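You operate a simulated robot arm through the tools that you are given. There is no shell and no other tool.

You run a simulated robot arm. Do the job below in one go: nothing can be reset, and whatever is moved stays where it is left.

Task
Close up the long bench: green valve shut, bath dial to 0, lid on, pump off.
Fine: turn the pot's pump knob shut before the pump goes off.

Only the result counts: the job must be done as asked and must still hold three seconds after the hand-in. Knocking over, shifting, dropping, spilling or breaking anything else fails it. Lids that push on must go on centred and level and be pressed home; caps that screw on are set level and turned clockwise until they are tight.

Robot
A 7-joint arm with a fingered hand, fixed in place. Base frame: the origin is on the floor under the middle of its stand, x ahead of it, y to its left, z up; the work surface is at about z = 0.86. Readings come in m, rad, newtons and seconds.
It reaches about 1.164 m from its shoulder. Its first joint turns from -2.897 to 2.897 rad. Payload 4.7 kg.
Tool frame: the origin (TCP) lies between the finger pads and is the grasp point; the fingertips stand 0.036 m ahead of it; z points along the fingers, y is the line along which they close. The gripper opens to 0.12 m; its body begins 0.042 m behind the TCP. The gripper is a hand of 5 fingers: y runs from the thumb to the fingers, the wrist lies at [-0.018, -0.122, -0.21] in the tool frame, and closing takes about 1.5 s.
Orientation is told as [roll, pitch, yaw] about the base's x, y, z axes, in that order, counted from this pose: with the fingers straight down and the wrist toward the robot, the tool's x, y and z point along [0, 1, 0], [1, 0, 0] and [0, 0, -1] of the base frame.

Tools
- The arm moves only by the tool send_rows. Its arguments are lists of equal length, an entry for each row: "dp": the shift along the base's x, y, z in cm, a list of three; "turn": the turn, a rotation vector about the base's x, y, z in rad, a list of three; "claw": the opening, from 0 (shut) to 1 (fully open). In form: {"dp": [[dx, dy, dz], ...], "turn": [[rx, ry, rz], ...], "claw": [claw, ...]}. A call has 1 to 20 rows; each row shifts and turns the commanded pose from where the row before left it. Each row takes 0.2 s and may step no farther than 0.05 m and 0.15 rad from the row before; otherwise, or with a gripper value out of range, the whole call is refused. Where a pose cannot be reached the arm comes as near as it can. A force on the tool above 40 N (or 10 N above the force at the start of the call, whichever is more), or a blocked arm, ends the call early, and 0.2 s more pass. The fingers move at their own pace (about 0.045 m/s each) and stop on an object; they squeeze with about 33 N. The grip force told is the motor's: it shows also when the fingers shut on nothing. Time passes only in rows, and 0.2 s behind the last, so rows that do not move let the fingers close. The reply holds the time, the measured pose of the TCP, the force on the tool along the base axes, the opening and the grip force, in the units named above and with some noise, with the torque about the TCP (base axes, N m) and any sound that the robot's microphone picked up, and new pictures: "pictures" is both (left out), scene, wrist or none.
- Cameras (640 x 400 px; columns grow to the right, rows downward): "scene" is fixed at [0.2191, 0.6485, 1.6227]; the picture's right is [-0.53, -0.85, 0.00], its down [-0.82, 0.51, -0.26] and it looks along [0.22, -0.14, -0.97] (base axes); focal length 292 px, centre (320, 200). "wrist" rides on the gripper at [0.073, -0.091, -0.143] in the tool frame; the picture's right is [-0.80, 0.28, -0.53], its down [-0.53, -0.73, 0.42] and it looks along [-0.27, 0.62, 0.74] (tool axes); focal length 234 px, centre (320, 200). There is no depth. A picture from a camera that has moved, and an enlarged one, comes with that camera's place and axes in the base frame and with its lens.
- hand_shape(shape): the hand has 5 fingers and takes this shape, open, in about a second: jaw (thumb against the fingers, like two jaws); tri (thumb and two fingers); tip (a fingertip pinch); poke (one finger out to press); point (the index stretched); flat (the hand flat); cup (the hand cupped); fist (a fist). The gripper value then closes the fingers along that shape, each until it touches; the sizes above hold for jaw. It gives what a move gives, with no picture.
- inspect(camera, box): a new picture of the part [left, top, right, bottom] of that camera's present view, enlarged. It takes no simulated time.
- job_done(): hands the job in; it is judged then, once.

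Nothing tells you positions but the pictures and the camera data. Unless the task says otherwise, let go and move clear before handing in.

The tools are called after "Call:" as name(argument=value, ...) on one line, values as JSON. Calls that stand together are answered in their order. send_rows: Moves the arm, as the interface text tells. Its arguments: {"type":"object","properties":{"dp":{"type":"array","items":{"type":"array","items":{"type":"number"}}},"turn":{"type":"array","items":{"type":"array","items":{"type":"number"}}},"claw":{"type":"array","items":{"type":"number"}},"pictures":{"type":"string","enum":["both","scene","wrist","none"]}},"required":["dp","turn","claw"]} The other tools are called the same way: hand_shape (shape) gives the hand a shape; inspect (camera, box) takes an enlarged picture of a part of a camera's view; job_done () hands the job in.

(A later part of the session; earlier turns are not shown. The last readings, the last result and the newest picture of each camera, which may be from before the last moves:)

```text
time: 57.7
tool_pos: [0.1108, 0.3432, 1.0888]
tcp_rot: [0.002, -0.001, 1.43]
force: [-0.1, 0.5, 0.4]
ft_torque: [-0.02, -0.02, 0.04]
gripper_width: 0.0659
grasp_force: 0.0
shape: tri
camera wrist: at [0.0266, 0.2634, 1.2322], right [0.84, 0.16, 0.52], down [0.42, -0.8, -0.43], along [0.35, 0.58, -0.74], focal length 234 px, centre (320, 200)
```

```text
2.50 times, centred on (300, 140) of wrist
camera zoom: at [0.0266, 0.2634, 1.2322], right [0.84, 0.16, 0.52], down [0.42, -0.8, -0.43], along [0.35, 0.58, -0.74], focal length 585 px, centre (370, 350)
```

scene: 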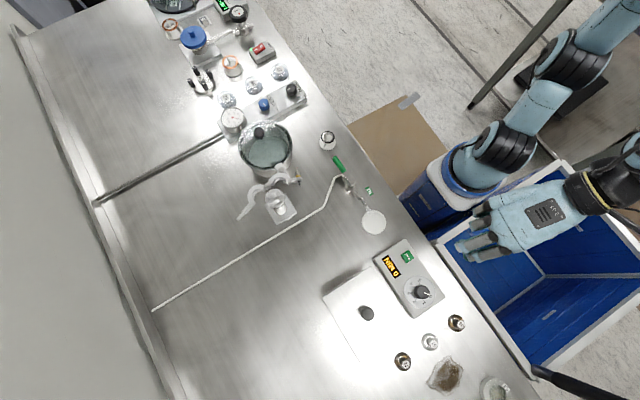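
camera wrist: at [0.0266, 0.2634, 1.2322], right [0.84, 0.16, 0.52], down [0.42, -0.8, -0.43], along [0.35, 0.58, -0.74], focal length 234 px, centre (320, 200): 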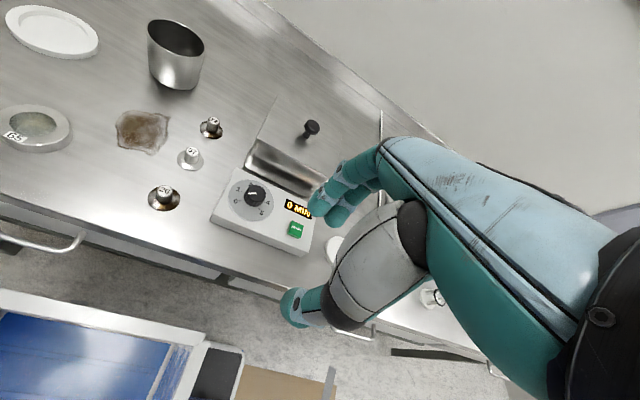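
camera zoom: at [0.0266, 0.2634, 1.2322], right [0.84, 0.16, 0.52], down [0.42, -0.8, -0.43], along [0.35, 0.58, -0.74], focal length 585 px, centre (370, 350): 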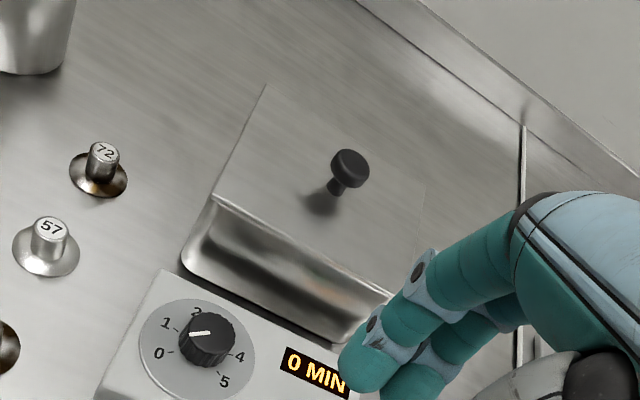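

Lid sits level and centred at (0.105, 0.601). Next, the N2 lever: I'll take the poke shape and move above the far side of the green handle.

Call:
hand_shape(shape="poke")

Call:
send_rows(dp=[[3.73, 1.5, -0.7], [3.73, 1.5, -0.7], [3.73, 1.5, -0.7], [3.73, 1.5, -0.7], [3.73, 1.5, -0.7], [3.73, 1.5, -0.7], [3.73, 1.5, -0.7], [3.73, 1.5, -0.7], [3.73, 1.5, -0.7]], turn=[[0, 0, 0], [0, 0, 0], [0, 0, 0], [0, 0, 0], [0, 0, 0], [0, 0, 0], [0, 0, 0], [0, 0, 0], [0, 0, 0]], claw=[0, 0, 0, 0, 0, 0, 0, 0, 0], pictures="both")

Call:
inspect(camera="scene", box=[290, 120, 410, 210])

Call:
inspect(camera="wrist", box=[180, 150, 420, 340])

```text
time: 58.6
tool_pos: [0.1108, 0.3433, 1.0903]
tcp_rot: [0.003, 0.001, 1.429]
force: [-0.8, 0.5, 0.3]
ft_torque: [-0.03, 0.01, 0.03]
gripper_width: 0.0002
grasp_force: 0.1
shape: poke
```

```text
time: 60.6
tool_pos: [0.4381, 0.4805, 1.0252]
tcp_rot: [0.003, -0.002, 1.431]
force: [-0.2, 0.3, 0.8]
ft_torque: [0.02, -0.04, 0.01]
gripper_width: 0.0
grasp_force: 33.3
shape: jaw
camera wrist: at [0.3551, 0.4003, 1.1679], right [0.84, 0.16, 0.52], down [0.42, -0.8, -0.43], along [0.35, 0.58, -0.74], focal length 234 px, centre (320, 200)
```

scene: 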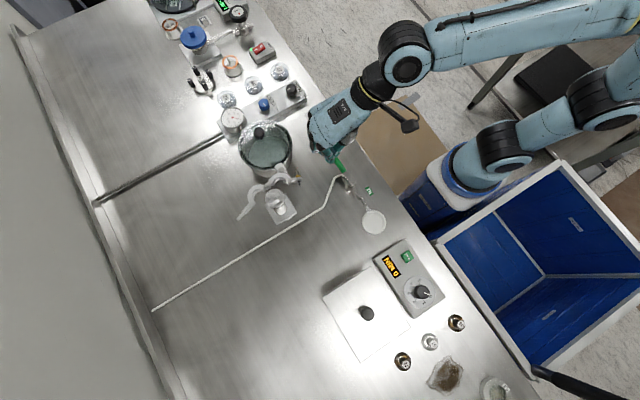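
wrist: 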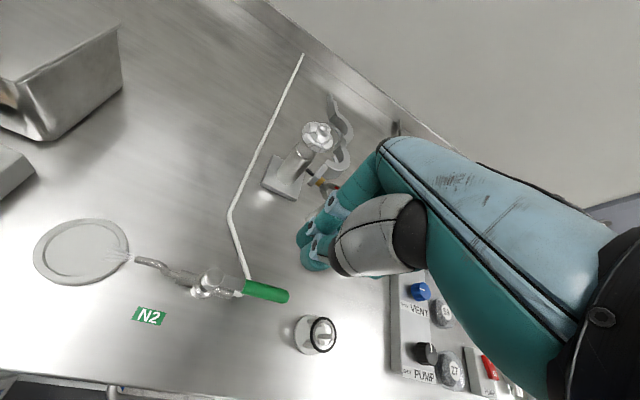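

```text
4.44 times, centred on (350, 165) of scene
camera zoom: at [0.2191, 0.6485, 1.6227], right [-0.53, -0.85, 0.0], down [-0.82, 0.51, -0.26], along [0.22, -0.14, -0.97], focal length 1296 px, centre (187, 356)
```

zoom: 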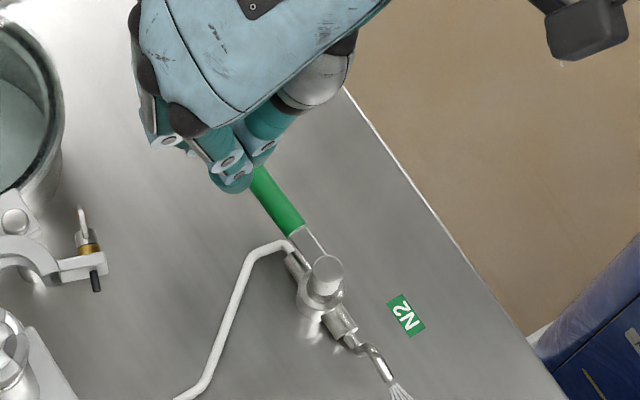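

```text
2.11 times, centred on (300, 245) of wrist
camera zoom: at [0.3551, 0.4003, 1.1679], right [0.84, 0.16, 0.52], down [0.42, -0.8, -0.43], along [0.35, 0.58, -0.74], focal length 493 px, centre (362, 105)
```

zoom: 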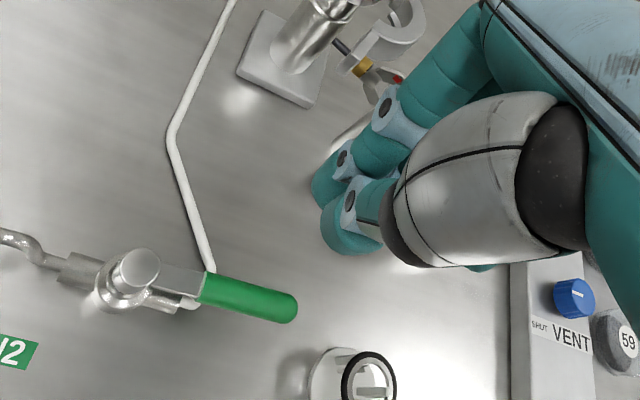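

Sending claw 0 closed the hand into jaw; I'll re-select poke and keep the claw at 1 from now on with it, then verify where the fingertip is.

Call:
hand_shape(shape="poke")

Call:
send_rows(dp=[[0, 0, 0], [0, 0, 0]], turn=[[0, 0, 0], [0, 0, 0]], claw=[1, 1], pictures="both")

Call:
inspect(camera="scene", box=[290, 120, 410, 210])

Call:
inspect(camera="wrist", box=[180, 150, 420, 340])

```text
time: 61.5
tool_pos: [0.4394, 0.4794, 1.0247]
tcp_rot: [0.004, -0.001, 1.431]
force: [0.3, 1.4, -0.4]
ft_torque: [-0.02, 0.02, 0.02]
gripper_width: 0.0001
grasp_force: 0.1
shape: poke
```

```text
time: 62.1
tool_pos: [0.4386, 0.4808, 1.024]
tcp_rot: [0.003, 0.0, 1.43]
force: [-0.1, 0.0, -0.2]
ft_torque: [0.04, -0.01, 0.05]
gripper_width: 0.0
grasp_force: 0.0
shape: poke
camera wrist: at [0.355, 0.4004, 1.1674], right [0.84, 0.16, 0.52], down [0.42, -0.8, -0.43], along [0.35, 0.58, -0.74], focal length 234 px, centre (320, 200)
```

scene: 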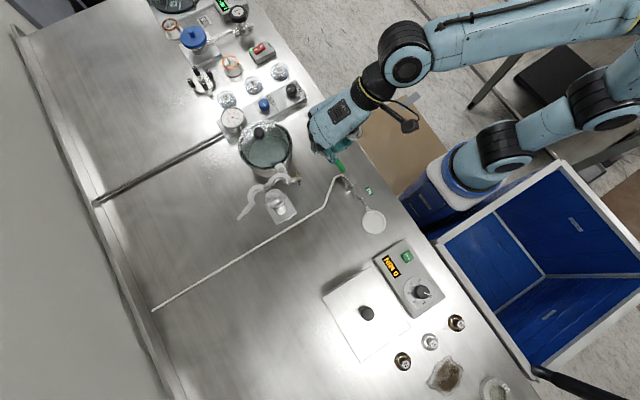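
wrist: 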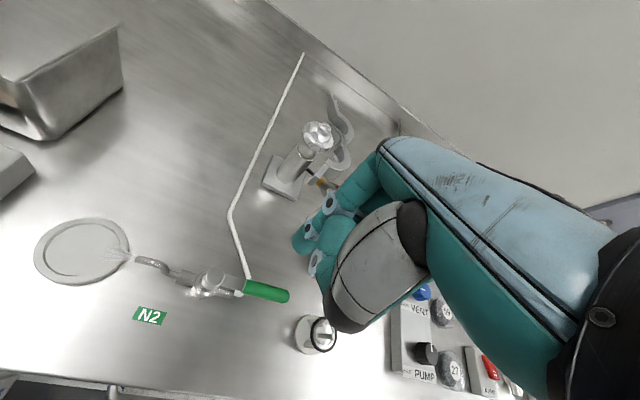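

```text
4.44 times, centred on (350, 165) of scene
camera zoom: at [0.2191, 0.6485, 1.6227], right [-0.53, -0.85, 0.0], down [-0.82, 0.51, -0.26], along [0.22, -0.14, -0.97], focal length 1296 px, centre (187, 356)
```

zoom: 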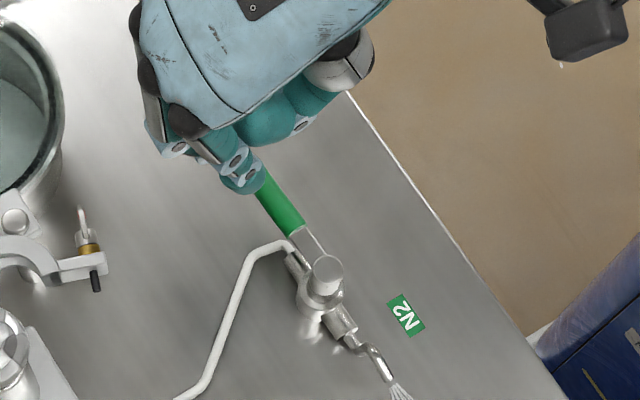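

```text
2.11 times, centred on (300, 245) of wrist
camera zoom: at [0.355, 0.4004, 1.1674], right [0.84, 0.16, 0.52], down [0.42, -0.8, -0.43], along [0.35, 0.58, -0.74], focal length 493 px, centre (362, 105)
```

zoom: 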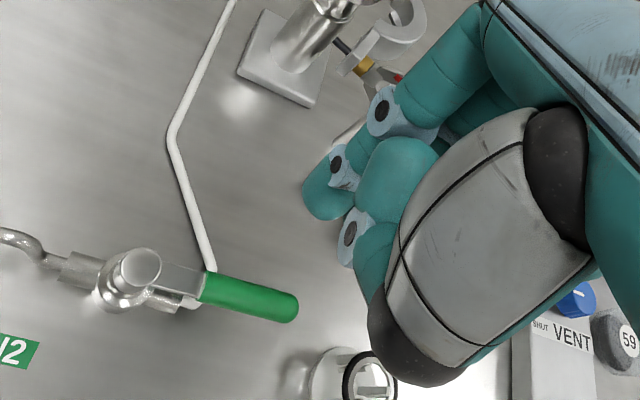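

Fingertip is about 1 cm in −x of the TCP axis and 3.6 cm ahead; the lever pivot is at (0.3805, 0.453) with handle to x≈0.46 at z≈0.91. I'll lower the finger beside the handle's +y side near its end.

Call:
send_rows(dp=[[0.8, 0.2, -3], [0.85, 0.2, -3], [0, 0, -2], [0, 0, -1]], turn=[[0, 0, 0], [0, 0, 0], [0, 0, 0], [0, 0, 0]], claw=[1, 1, 1, 1], pictures="both")

Call:
inspect(camera="scene", box=[300, 130, 380, 190])

Call:
inspect(camera="wrist", box=[200, 170, 400, 340])

```text
time: 63.1
tool_pos: [0.4571, 0.484, 0.9343]
tcp_rot: [0.002, -0.002, 1.428]
force: [0.4, 0.0, 0.2]
ft_torque: [0.01, 0.01, -0.01]
gripper_width: 0.0002
grasp_force: 0.1
shape: poke
camera wrist: at [0.3725, 0.4036, 1.0771], right [0.84, 0.16, 0.52], down [0.42, -0.8, -0.43], along [0.35, 0.58, -0.74], focal length 234 px, centre (320, 200)
```

scene: 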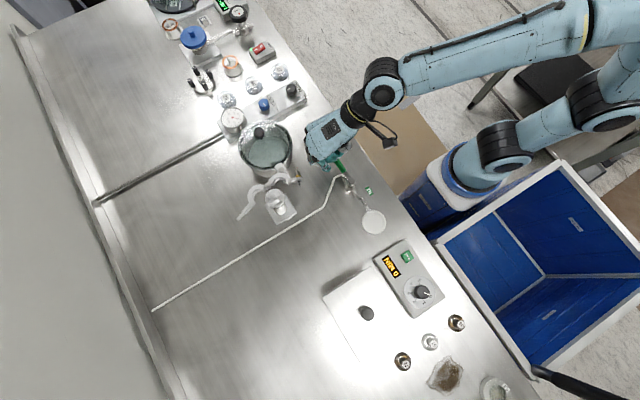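
wrist: 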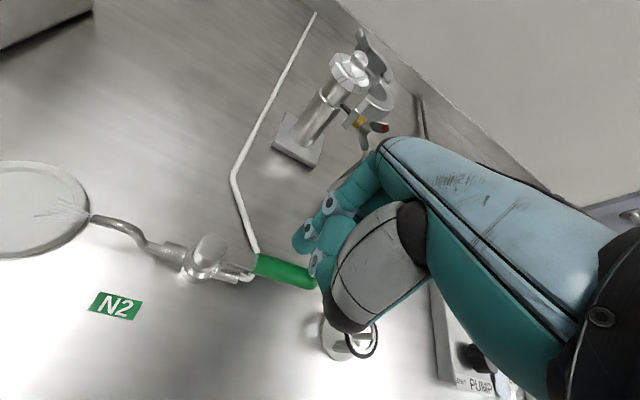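

```text
6.67 times, centred on (340, 160) of scene
camera zoom: at [0.2191, 0.6485, 1.6227], right [-0.53, -0.85, 0.0], down [-0.82, 0.51, -0.26], along [0.22, -0.14, -0.97], focal length 1944 px, centre (187, 467)
```

zoom: 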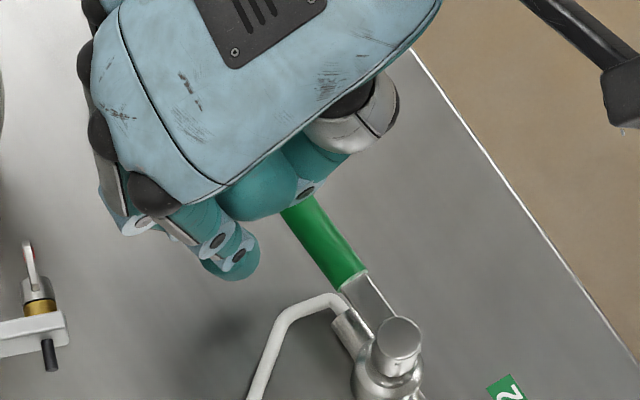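

```text
2.35 times, centred on (300, 255) of wrist
camera zoom: at [0.3725, 0.4036, 1.0771], right [0.84, 0.16, 0.52], down [0.42, -0.8, -0.43], along [0.35, 0.58, -0.74], focal length 551 px, centre (367, 71)
```

zoom: 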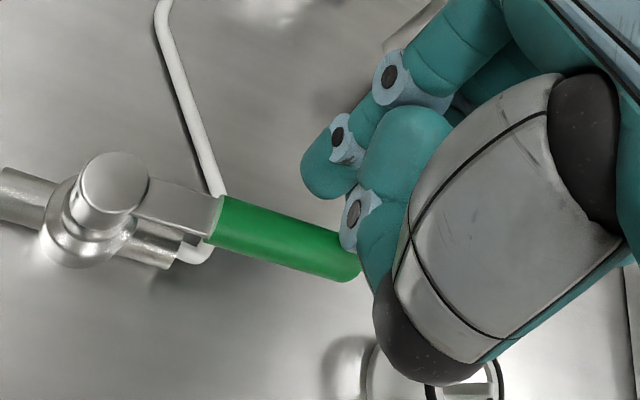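

The finger is beside the handle on its +y side. I'll push toward −y gently (clockwise closing) and see whether the lever moves.

Call:
send_rows(dp=[[-0.05, -0.6, 0], [-0.05, -0.6, 0], [0, -0.5, 0], [0, -0.4, 0], [0, -0.4, 0]], turn=[[0, 0, 0], [0, 0, 0], [0, 0, 0], [0, 0, 0], [0, 0, 0]], claw=[1, 1, 1, 1, 1], pictures="both")

Call:
inspect(camera="scene", box=[300, 130, 380, 190])

Call:
inspect(camera="wrist", box=[200, 170, 400, 340])

```text
time: 64.3
tool_pos: [0.4571, 0.4608, 0.9355]
tcp_rot: [0.001, -0.001, 1.431]
force: [3.3, 27.8, -2.5]
ft_torque: [0.75, -0.12, -0.26]
gripper_width: 0.0002
grasp_force: 0.0
shape: poke
camera wrist: at [0.3731, 0.3797, 1.0791], right [0.84, 0.16, 0.52], down [0.42, -0.8, -0.43], along [0.35, 0.58, -0.74], focal length 234 px, centre (320, 200)
```

scene: 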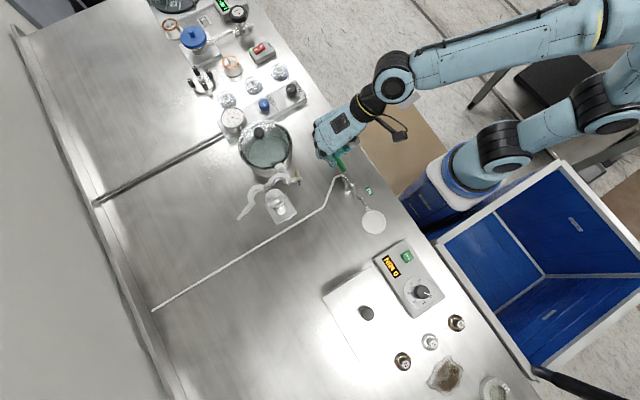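
wrist: 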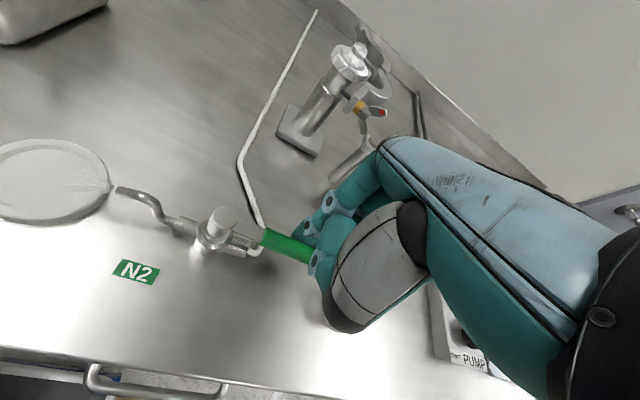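

```text
6.67 times, centred on (340, 160) of scene
camera zoom: at [0.2191, 0.6485, 1.6227], right [-0.53, -0.85, 0.0], down [-0.82, 0.51, -0.26], along [0.22, -0.14, -0.97], focal length 1944 px, centre (187, 467)
```

zoom: 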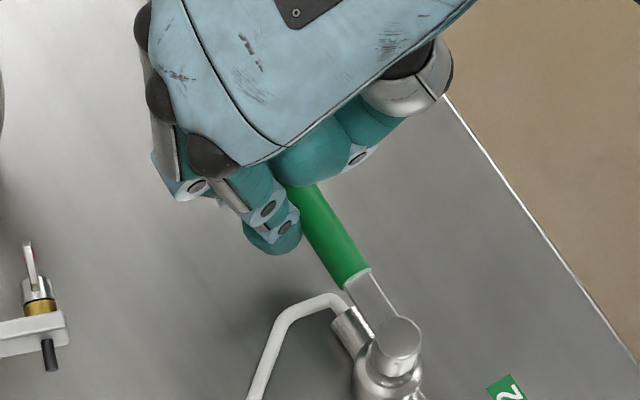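

```text
2.35 times, centred on (300, 255) of wrist
camera zoom: at [0.3731, 0.3797, 1.0791], right [0.84, 0.16, 0.52], down [0.42, -0.8, -0.43], along [0.35, 0.58, -0.74], focal length 551 px, centre (367, 71)
```

zoom: 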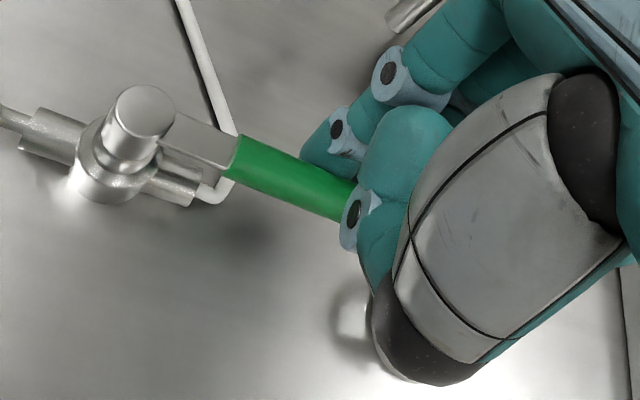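

The lever resists with ~28 N but seems to have turned about 5°. I'll press a little further to tell friction from a stop.

Call:
send_rows(dp=[[0, -0.3, 0], [0, -0.3, 0], [0, 0, 0]], turn=[[0, 0, 0], [0, 0, 0], [0, 0, 0]], claw=[1, 1, 1], pictures="none")

Call:
inspect(camera="scene", box=[300, 130, 380, 190])

Call:
inspect(camera="wrist", box=[200, 170, 400, 340])

```text
time: 65.1
tool_pos: [0.458, 0.4526, 0.9371]
tcp_rot: [0.003, -0.001, 1.43]
force: [12.6, 34.9, 4.8]
ft_torque: [0.98, -0.24, -0.4]
gripper_width: 0.0003
grasp_force: 0.1
shape: poke
```

```text
6.67 times, centred on (340, 160) of scene
camera zoom: at [0.2191, 0.6485, 1.6227], right [-0.53, -0.85, 0.0], down [-0.82, 0.51, -0.26], along [0.22, -0.14, -0.97], focal length 1944 px, centre (187, 467)
```

zoom: 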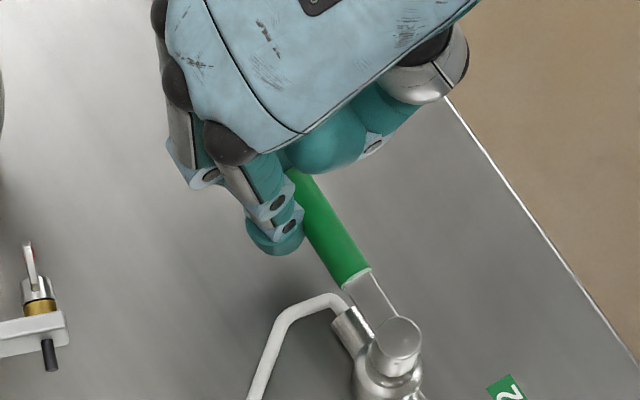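

```text
2.35 times, centred on (300, 255) of wrist
camera zoom: at [0.3735, 0.3727, 1.0801], right [0.84, 0.16, 0.52], down [0.42, -0.8, -0.43], along [0.35, 0.58, -0.74], focal length 551 px, centre (367, 71)
```

zoom: 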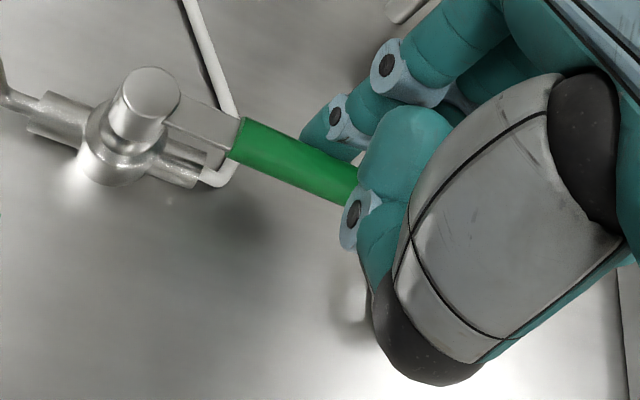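

The finger is bending while the lever stays put, so clockwise is its stop. I'll back off, lift over and try the other side (counter-clockwise).

Call:
send_rows(dp=[[0, 1.0, 0], [0, 1.2, 0], [0, 0, 2], [0, 0, 4], [0, -2, 2], [0, -3.2, 0], [0, 0, 0]], turn=[[0, 0, 0], [0, 0, 0], [0, 0, 0], [0, 0, 0], [0, 0, 0], [0, 0, 0], [0, 0, 0]], claw=[1, 1, 1, 1, 1, 1, 1], pictures="both")

Call:
inspect(camera="scene", box=[300, 130, 380, 190])

Call:
inspect(camera="wrist", box=[200, 100, 400, 300])

```text
time: 66.7
tool_pos: [0.456, 0.4204, 1.0157]
tcp_rot: [0.003, 0.001, 1.431]
force: [-0.5, -0.4, 0.0]
ft_torque: [0.02, 0.0, -0.02]
gripper_width: 0.0001
grasp_force: 0.1
shape: poke
camera wrist: at [0.371, 0.3409, 1.1596], right [0.84, 0.16, 0.52], down [0.42, -0.8, -0.43], along [0.35, 0.58, -0.74], focal length 234 px, centre (320, 200)
```

scene: 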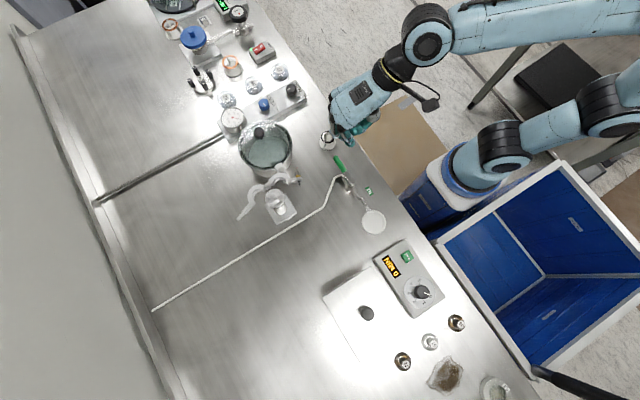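
wrist: 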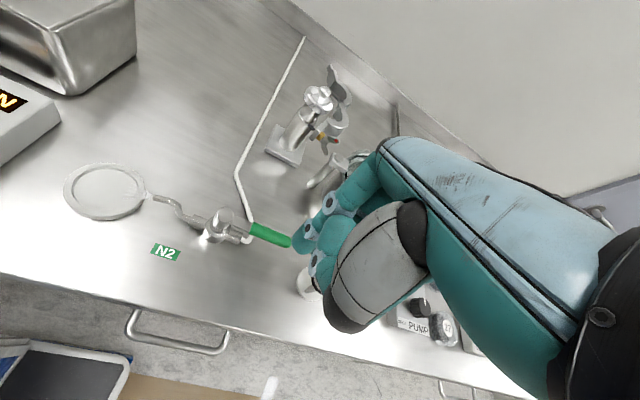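

```text
6.67 times, centred on (340, 160) of scene
camera zoom: at [0.2191, 0.6485, 1.6227], right [-0.53, -0.85, 0.0], down [-0.82, 0.51, -0.26], along [0.22, -0.14, -0.97], focal length 1944 px, centre (187, 467)
```

zoom: 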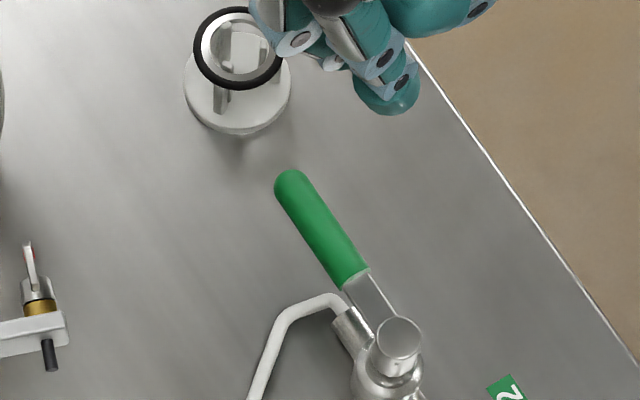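

```text
2.00 times, centred on (300, 200) of wrist
camera zoom: at [0.371, 0.3409, 1.1596], right [0.84, 0.16, 0.52], down [0.42, -0.8, -0.43], along [0.35, 0.58, -0.74], focal length 468 px, centre (360, 200)
```

zoom: 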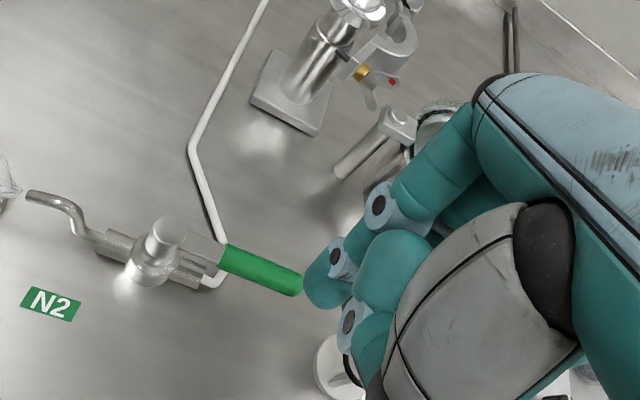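

The lever is back exactly at its open position, confirming a stop clockwise. I'll lower the finger on the −y side of the handle and try pushing toward +y.

Call:
send_rows(dp=[[-0.1, 0, -3], [-0.1, 0, -3], [0, 0, -2.1], [0, 0.5, 0], [0, 0.5, 0]], turn=[[0, 0, 0], [0, 0, 0], [0, 0, 0], [0, 0, 0], [0, 0, 0]], claw=[1, 1, 1, 1, 1], pictures="none")

Call:
inspect(camera="scene", box=[300, 130, 380, 190])

Call:
inspect(camera="wrist", box=[200, 100, 400, 300])

```text
time: 67.9
tool_pos: [0.4537, 0.4314, 0.9371]
tcp_rot: [0.004, 0.0, 1.431]
force: [0.1, 0.1, 0.6]
ft_torque: [-0.03, 0.01, -0.01]
gripper_width: 0.0
grasp_force: 0.0
shape: poke
```

```text
6.67 times, centred on (340, 160) of scene
camera zoom: at [0.2191, 0.6485, 1.6227], right [-0.53, -0.85, 0.0], down [-0.82, 0.51, -0.26], along [0.22, -0.14, -0.97], focal length 1944 px, centre (187, 467)
```

zoom: 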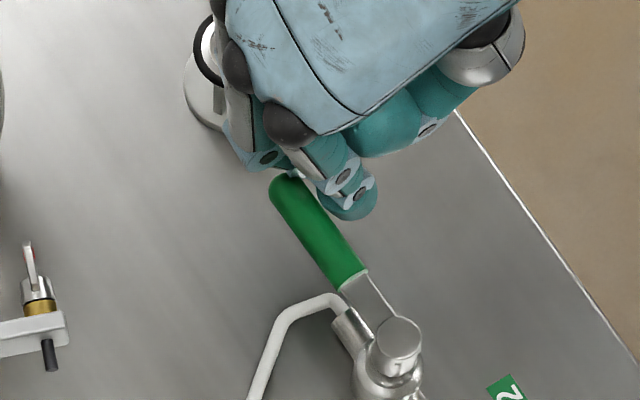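

```text
2.00 times, centred on (300, 200) of wrist
camera zoom: at [0.3689, 0.3513, 1.0792], right [0.84, 0.16, 0.52], down [0.42, -0.8, -0.43], along [0.35, 0.58, -0.74], focal length 468 px, centre (360, 200)
```

zoom: 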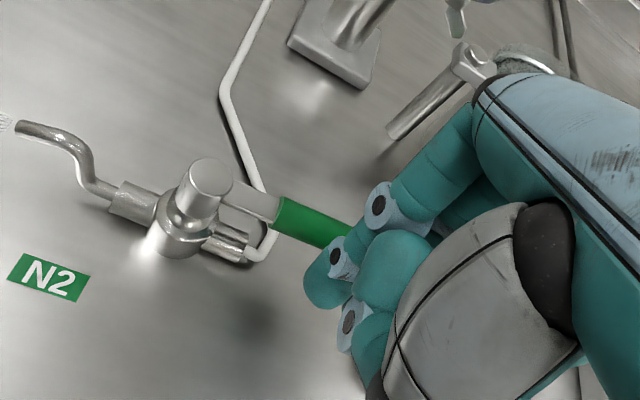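

Finger is beside the handle on the −y side with no contact. Lowering slightly and pushing toward +y.

Call:
send_rows(dp=[[0, 0, -0.3], [0, 0.5, 0], [0, 0.5, 0], [0, 0.5, 0]], turn=[[0, 0, 0], [0, 0, 0], [0, 0, 0], [0, 0, 0]], claw=[1, 1, 1, 1], pictures="none")

Call:
inspect(camera="scene", box=[300, 130, 380, 190])

Call:
inspect(camera="wrist", box=[200, 100, 400, 300])

```text
time: 68.9
tool_pos: [0.4542, 0.446, 0.9328]
tcp_rot: [0.004, 0.0, 1.429]
force: [0.0, -0.2, -0.1]
ft_torque: [0.0, -0.02, 0.0]
gripper_width: 0.0
grasp_force: 0.1
shape: poke
```

```text
6.67 times, centred on (340, 160) of scene
camera zoom: at [0.2191, 0.6485, 1.6227], right [-0.53, -0.85, 0.0], down [-0.82, 0.51, -0.26], along [0.22, -0.14, -0.97], focal length 1944 px, centre (187, 467)
```

zoom: 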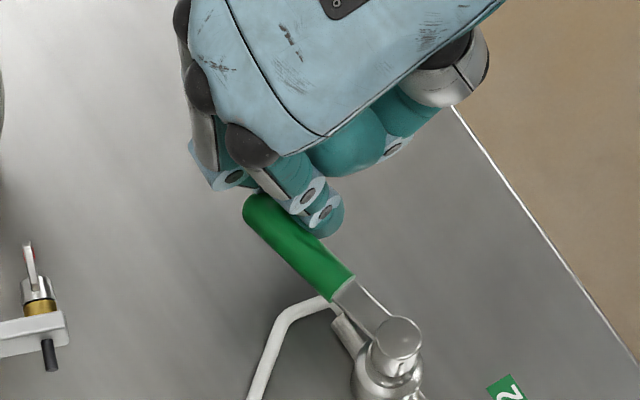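

```text
2.00 times, centred on (300, 200) of wrist
camera zoom: at [0.3703, 0.3656, 1.0761], right [0.84, 0.16, 0.52], down [0.42, -0.8, -0.43], along [0.35, 0.58, -0.74], focal length 468 px, centre (360, 200)
```

zoom: 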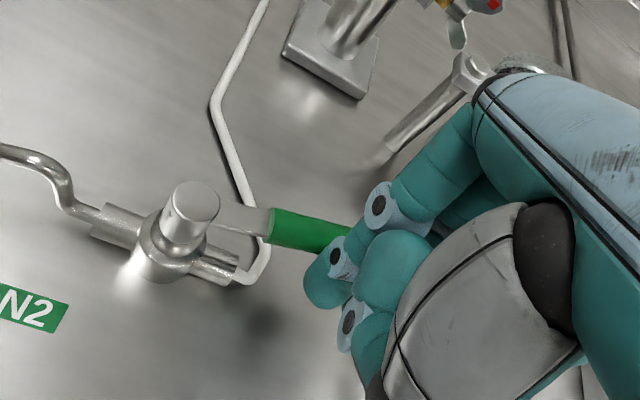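

The lever swings counter-clockwise with almost no force – that is the closing direction. To keep the knuckles clear of the clamp stand, I'll back off, raise, and re-orient the hand to yaw ≈0.2 before following the arc.

Call:
send_rows(dp=[[0, -1.0, 0], [0, -0.5, 3], [0, 0, 4], [0, 0, 0], [0, 0, 0], [0, 0, 0], [0, 0, 0], [0, 0, 0], [0, 0, 0], [0, 0, 0], [0, 0, 0], [0, 0, 0], [0, 0, 0]], turn=[[0, 0, 0], [0, 0, 0], [0, 0, 0], [0, 0, -0.123], [0, 0, -0.123], [0, 0, -0.123], [0, 0, -0.123], [0, 0, -0.123], [0, 0, -0.123], [0, 0, -0.123], [0, 0, -0.123], [0, 0, -0.123], [0, 0, -0.123]], claw=[1, 1, 1, 1, 1, 1, 1, 1, 1, 1, 1, 1, 1], pictures="both")

Call:
inspect(camera="scene", box=[280, 110, 400, 200])

Call:
inspect(camera="wrist", box=[200, 150, 400, 300])

```text
time: 71.7
tool_pos: [0.4552, 0.4324, 1.0022]
tcp_rot: [0.004, -0.001, 0.196]
force: [-0.3, 0.9, -0.5]
ft_torque: [-0.02, 0.02, 0.02]
gripper_width: 0.0
grasp_force: 0.0
shape: poke
camera wrist: at [0.3512, 0.4848, 1.1457], right [0.43, -0.74, 0.52], down [-0.61, -0.66, -0.43], along [0.66, -0.14, -0.74], focal length 234 px, centre (320, 200)
```

scene: 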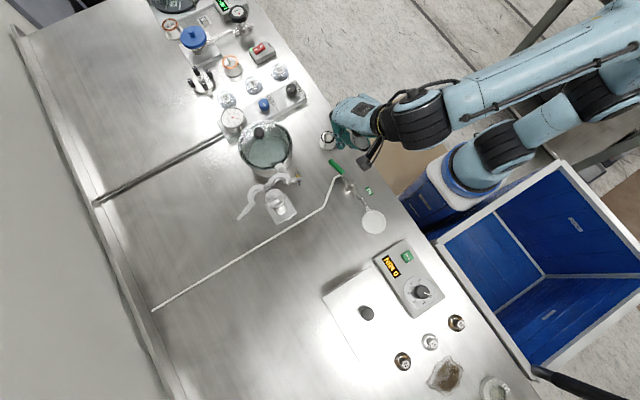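
wrist: 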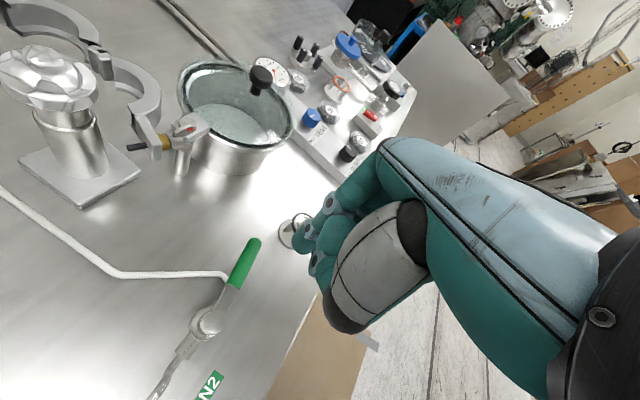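

```text
4.44 times, centred on (340, 155) of scene
camera zoom: at [0.2191, 0.6485, 1.6227], right [-0.53, -0.85, 0.0], down [-0.82, 0.51, -0.26], along [0.22, -0.14, -0.97], focal length 1296 px, centre (231, 400)
```

zoom: 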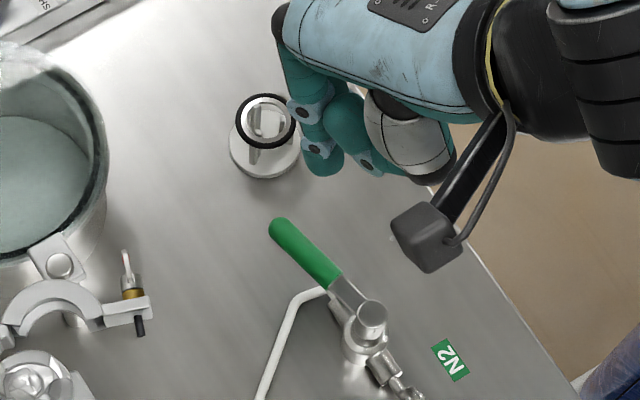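

```text
2.67 times, centred on (300, 225) of wrist
camera zoom: at [0.3512, 0.4848, 1.1457], right [0.43, -0.74, 0.52], down [-0.61, -0.66, -0.43], along [0.66, -0.14, -0.74], focal length 624 px, centre (373, 133)
```

zoom: 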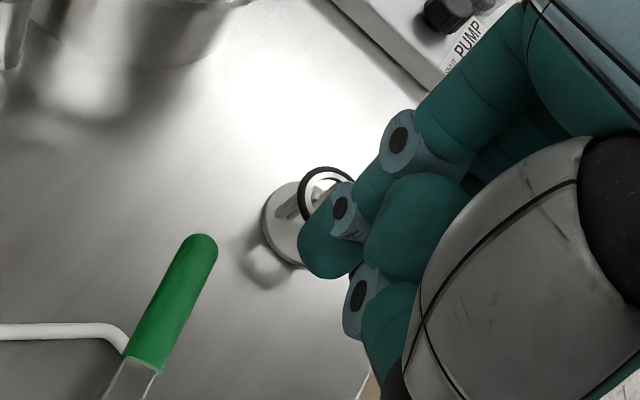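

The lever stays where I left it (~10° closed). Lowering the finger again on its −y side, then following the arc part-way.

Call:
send_rows(dp=[[-0.25, -0.1, -2.5], [-0.25, -0.05, -2.5], [0, 0, -1.6], [-0.1, 0.8, 0], [-0.1, 0.8, 0], [-0.15, 0.85, 0], [-0.15, 0.85, 0]], turn=[[0, 0, 0], [0, 0, 0], [0, 0, 0], [0, 0, 0], [0, 0, 0], [0, 0, 0], [0, 0, 0]], claw=[1, 1, 1, 1, 1, 1, 1], pictures="both")

Call:
inspect(camera="scene", box=[280, 110, 400, 200])

Call:
inspect(camera="wrist", box=[200, 150, 400, 300])

```text
time: 73.3
tool_pos: [0.4455, 0.4648, 0.9374]
tcp_rot: [0.003, 0.0, 0.199]
force: [0.1, -0.5, 0.2]
ft_torque: [-0.02, -0.01, 0.02]
gripper_width: 0.0002
grasp_force: 0.0
shape: poke
camera wrist: at [0.3413, 0.5177, 1.08], right [0.43, -0.73, 0.52], down [-0.61, -0.67, -0.43], along [0.66, -0.14, -0.74], focal length 234 px, centre (320, 200)
```

scene: 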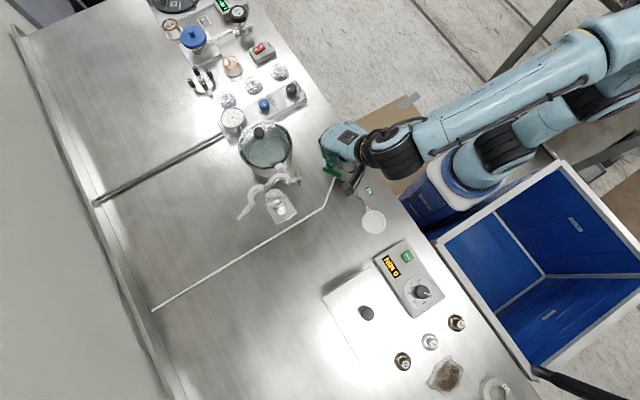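
wrist: 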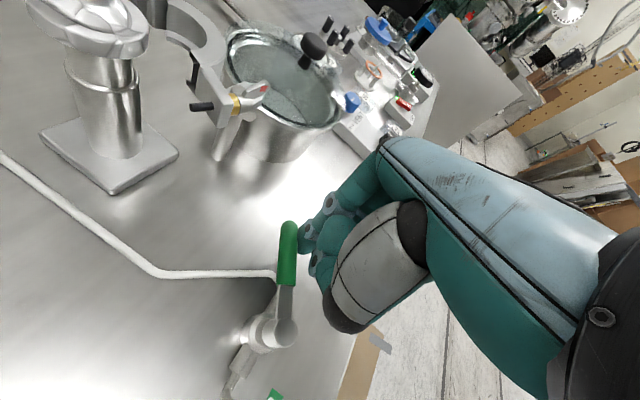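

```text
4.44 times, centred on (340, 155) of scene
camera zoom: at [0.2191, 0.6485, 1.6227], right [-0.53, -0.85, 0.0], down [-0.82, 0.51, -0.26], along [0.22, -0.14, -0.97], focal length 1296 px, centre (231, 400)
```

zoom: 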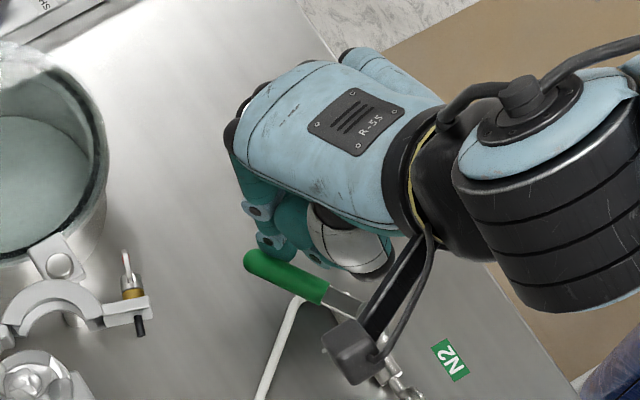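

```text
2.67 times, centred on (300, 225) of wrist
camera zoom: at [0.3413, 0.5177, 1.08], right [0.43, -0.73, 0.52], down [-0.61, -0.67, -0.43], along [0.66, -0.14, -0.74], focal length 624 px, centre (373, 133)
```

zoom: 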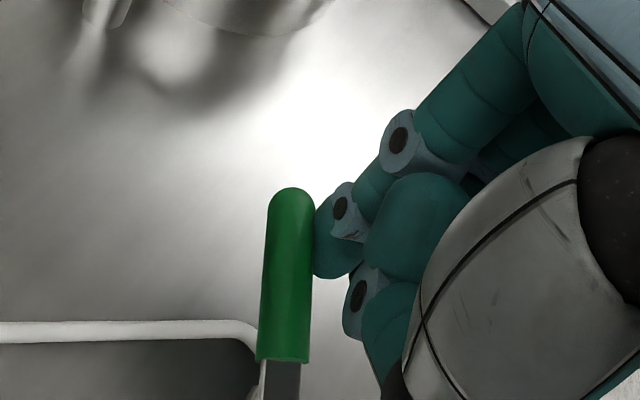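

The lever follows smoothly with no force. Continuing the arc toward ~80°.

Call:
send_rows(dp=[[-0.35, 0.67, 0], [-0.4, 0.74, 0], [-0.5, 0.69, 0], [-0.61, 0.63, 0], [-0.72, 0.59, 0], [-0.7, 0.39, 0], [-0.77, 0.34, 0]], turn=[[0, 0, 0], [0, 0, 0], [0, 0, 0], [0, 0, 0], [0, 0, 0], [0, 0, 0], [0, 0, 0]], claw=[1, 1, 1, 1, 1, 1, 1], pictures="both")

Call:
inspect(camera="scene", box=[280, 110, 400, 200])

Call:
inspect(camera="wrist", box=[200, 170, 400, 340])

```text
time: 74.9
tool_pos: [0.4032, 0.5046, 0.9366]
tcp_rot: [0.004, -0.001, 0.201]
force: [0.9, 0.1, -0.7]
ft_torque: [-0.02, 0.0, 0.0]
gripper_width: 0.0001
grasp_force: 0.1
shape: poke
camera wrist: at [0.2995, 0.5572, 1.08], right [0.43, -0.73, 0.52], down [-0.61, -0.67, -0.43], along [0.66, -0.14, -0.74], focal length 234 px, centre (320, 200)
```

scene: 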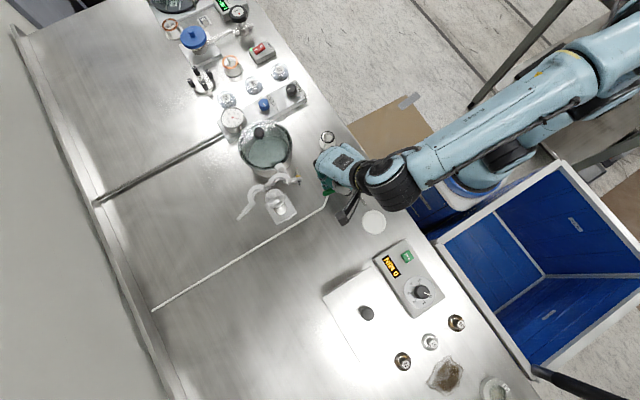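
wrist: 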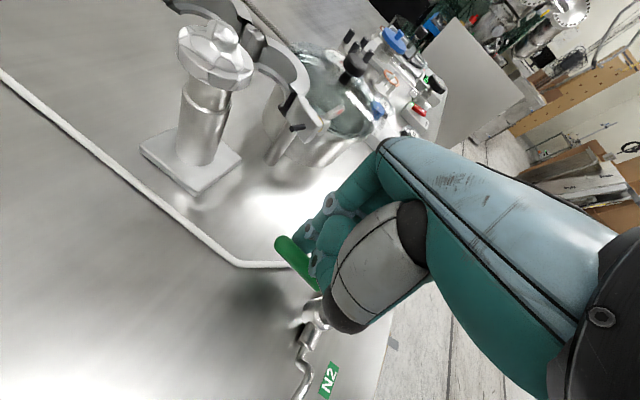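

```text
4.44 times, centred on (340, 155) of scene
camera zoom: at [0.2191, 0.6485, 1.6227], right [-0.53, -0.85, 0.0], down [-0.82, 0.51, -0.26], along [0.22, -0.14, -0.97], focal length 1296 px, centre (231, 400)
```

zoom: 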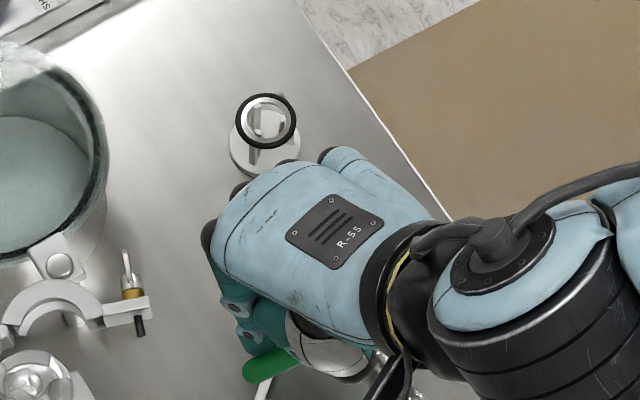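

```text
2.35 times, centred on (300, 255) of wrist
camera zoom: at [0.2995, 0.5572, 1.08], right [0.43, -0.73, 0.52], down [-0.61, -0.67, -0.43], along [0.66, -0.14, -0.74], focal length 551 px, centre (367, 71)
```

zoom: 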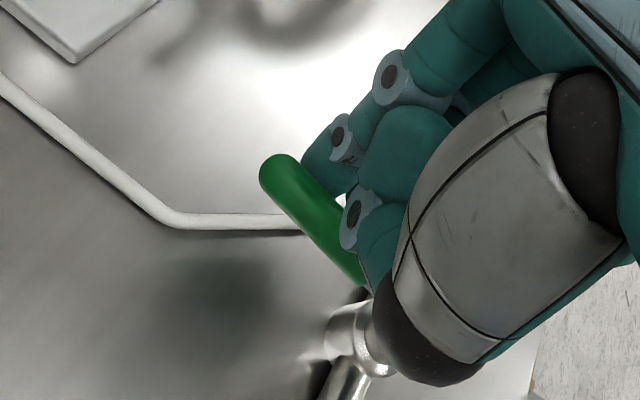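

The lever is at ~80°; continuing to 90° and gently to its stop.

Call:
send_rows(dp=[[-0.4, 0.18, 0], [-0.4, 0.14, 0], [-0.3, 0.06, 0], [-0.3, 0.04, 0], [0, 0, 0]], turn=[[0, 0, 0], [0, 0, 0], [0, 0, 0], [0, 0, 0], [0, 0, 0]], claw=[1, 1, 1, 1, 1], pictures="both")

Call:
inspect(camera="wrist", box=[200, 170, 400, 340])

```text
time: 76.1
tool_pos: [0.3924, 0.5074, 0.9361]
tcp_rot: [0.003, -0.002, 0.2]
force: [21.5, -1.4, 0.4]
ft_torque: [-0.02, -0.6, -0.24]
gripper_width: 0.0
grasp_force: 0.0
shape: poke
camera wrist: at [0.2883, 0.5603, 1.0789], right [0.43, -0.73, 0.52], down [-0.61, -0.67, -0.43], along [0.66, -0.14, -0.74], focal length 234 px, centre (320, 200)
```

scene: 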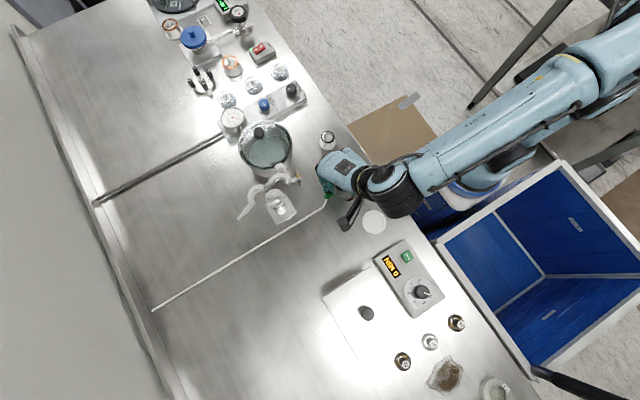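
wrist: 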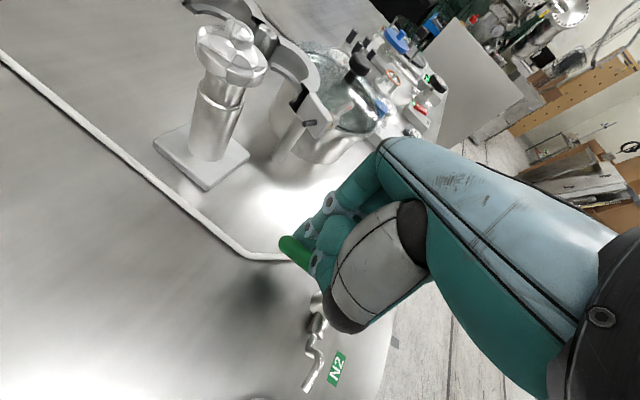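

```text
2.35 times, centred on (300, 255) of wrist
camera zoom: at [0.2883, 0.5603, 1.0789], right [0.43, -0.73, 0.52], down [-0.61, -0.67, -0.43], along [0.66, -0.14, -0.74], focal length 551 px, centre (367, 71)
```

zoom: 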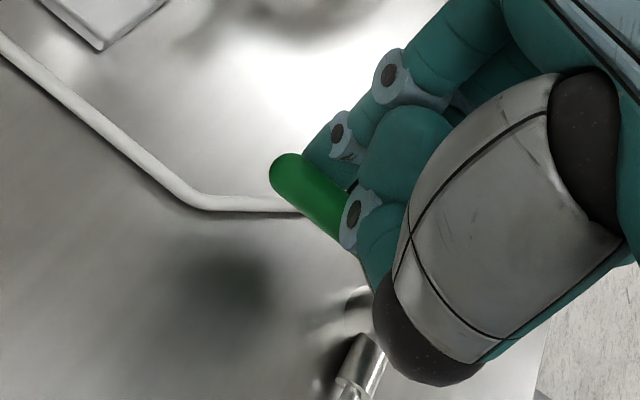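

The lever reached its stop (21 N reaction). Backing the finger away, lifting and viewing the result.

Call:
send_rows(dp=[[0.8, -0.1, 0], [1.0, -0.3, 0], [0, 0, 2.5], [0, 0, 4], [0, -3, 3], [0, -4.5, 1], [0, -4.5, 0], [0, -4.5, 0], [0, -4.5, 0]], turn=[[0, 0, 0], [0, 0, 0], [0, 0, 0], [0, 0, 0], [0, 0, 0], [0, 0, 0], [0, 0, 0], [0, 0, 0], [0, 0, 0]], claw=[1, 1, 1, 1, 1, 1, 1, 1, 1], pictures="both")

Call:
inspect(camera="scene", box=[300, 140, 400, 240])

Call:
inspect(camera="wrist", box=[150, 120, 300, 320])

```text
time: 78.1
tool_pos: [0.4072, 0.2941, 1.0368]
tcp_rot: [0.001, 0.0, 0.201]
force: [-0.3, 0.6, 0.0]
ft_torque: [-0.06, -0.04, -0.03]
gripper_width: 0.0
grasp_force: 0.0
shape: poke
camera wrist: at [0.3041, 0.3473, 1.1795], right [0.43, -0.73, 0.52], down [-0.61, -0.67, -0.43], along [0.66, -0.14, -0.74], focal length 234 px, centre (320, 200)
```

scene: 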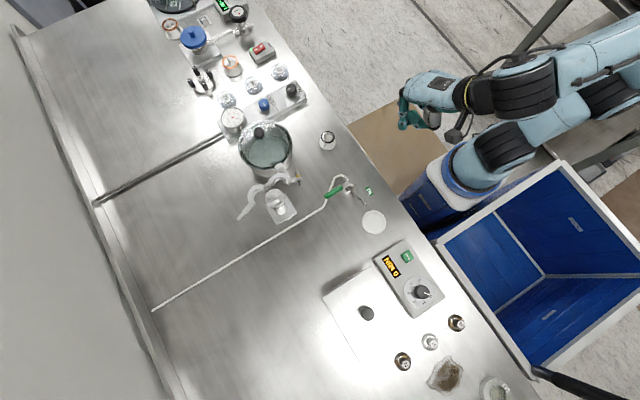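
wrist: 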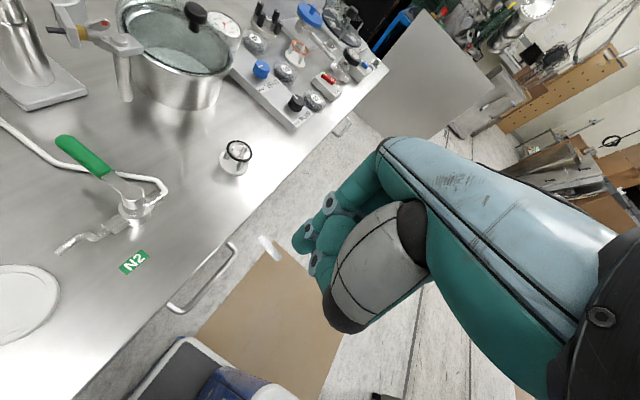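

```text
4.00 times, centred on (350, 190) of scene
camera zoom: at [0.2191, 0.6485, 1.6227], right [-0.53, -0.85, 0.0], down [-0.82, 0.51, -0.26], along [0.22, -0.14, -0.97], focal length 1166 px, centre (200, 240)
```

zoom: 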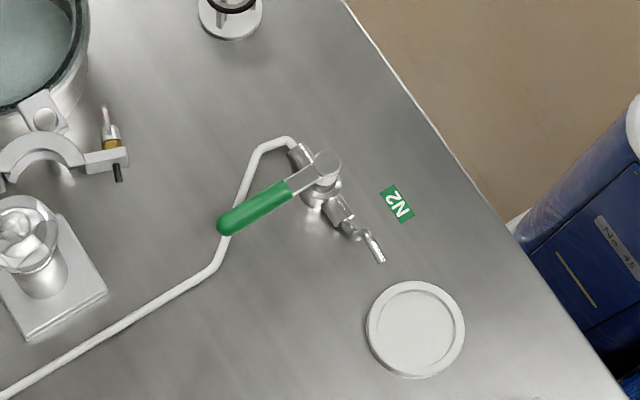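

```text
2.00 times, centred on (225, 220) of wrist
camera zoom: at [0.3041, 0.3473, 1.1795], right [0.43, -0.73, 0.52], down [-0.61, -0.67, -0.43], along [0.66, -0.14, -0.74], focal length 468 px, centre (510, 160)
```

zoom: 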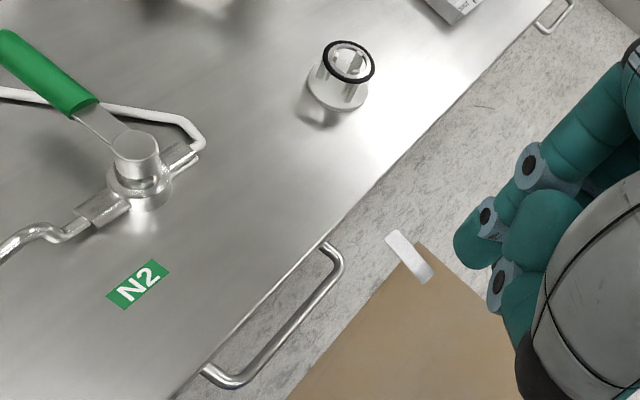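

N2 lever is perpendicular to the pipe and the gas fan is gone: valve shut. Next the pot's PUMP knob; I'll zoom on it in this view to fix its location.

Call:
inspect(camera="wrist", box=[240, 50, 360, 130])

Call:
inspect(camera="scene", box=[225, 60, 325, 130])

```text
5.00 times, centred on (300, 90) of wrist
camera zoom: at [0.3041, 0.3473, 1.1795], right [0.43, -0.73, 0.52], down [-0.61, -0.67, -0.43], along [0.66, -0.14, -0.74], focal length 1171 px, centre (420, 750)
```

zoom: 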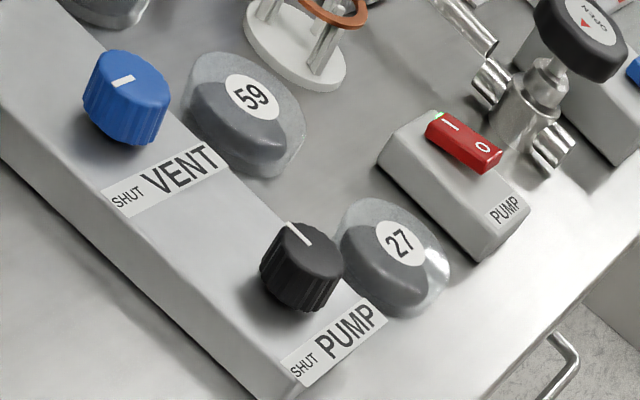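

```text
5.71 times, centred on (275, 95) of scene
camera zoom: at [0.2191, 0.6485, 1.6227], right [-0.53, -0.85, 0.0], down [-0.82, 0.51, -0.26], along [0.22, -0.14, -0.97], focal length 1666 px, centre (577, 800)
```

zoom: 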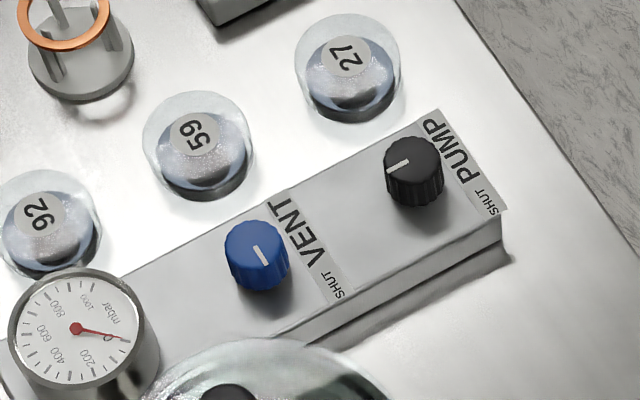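

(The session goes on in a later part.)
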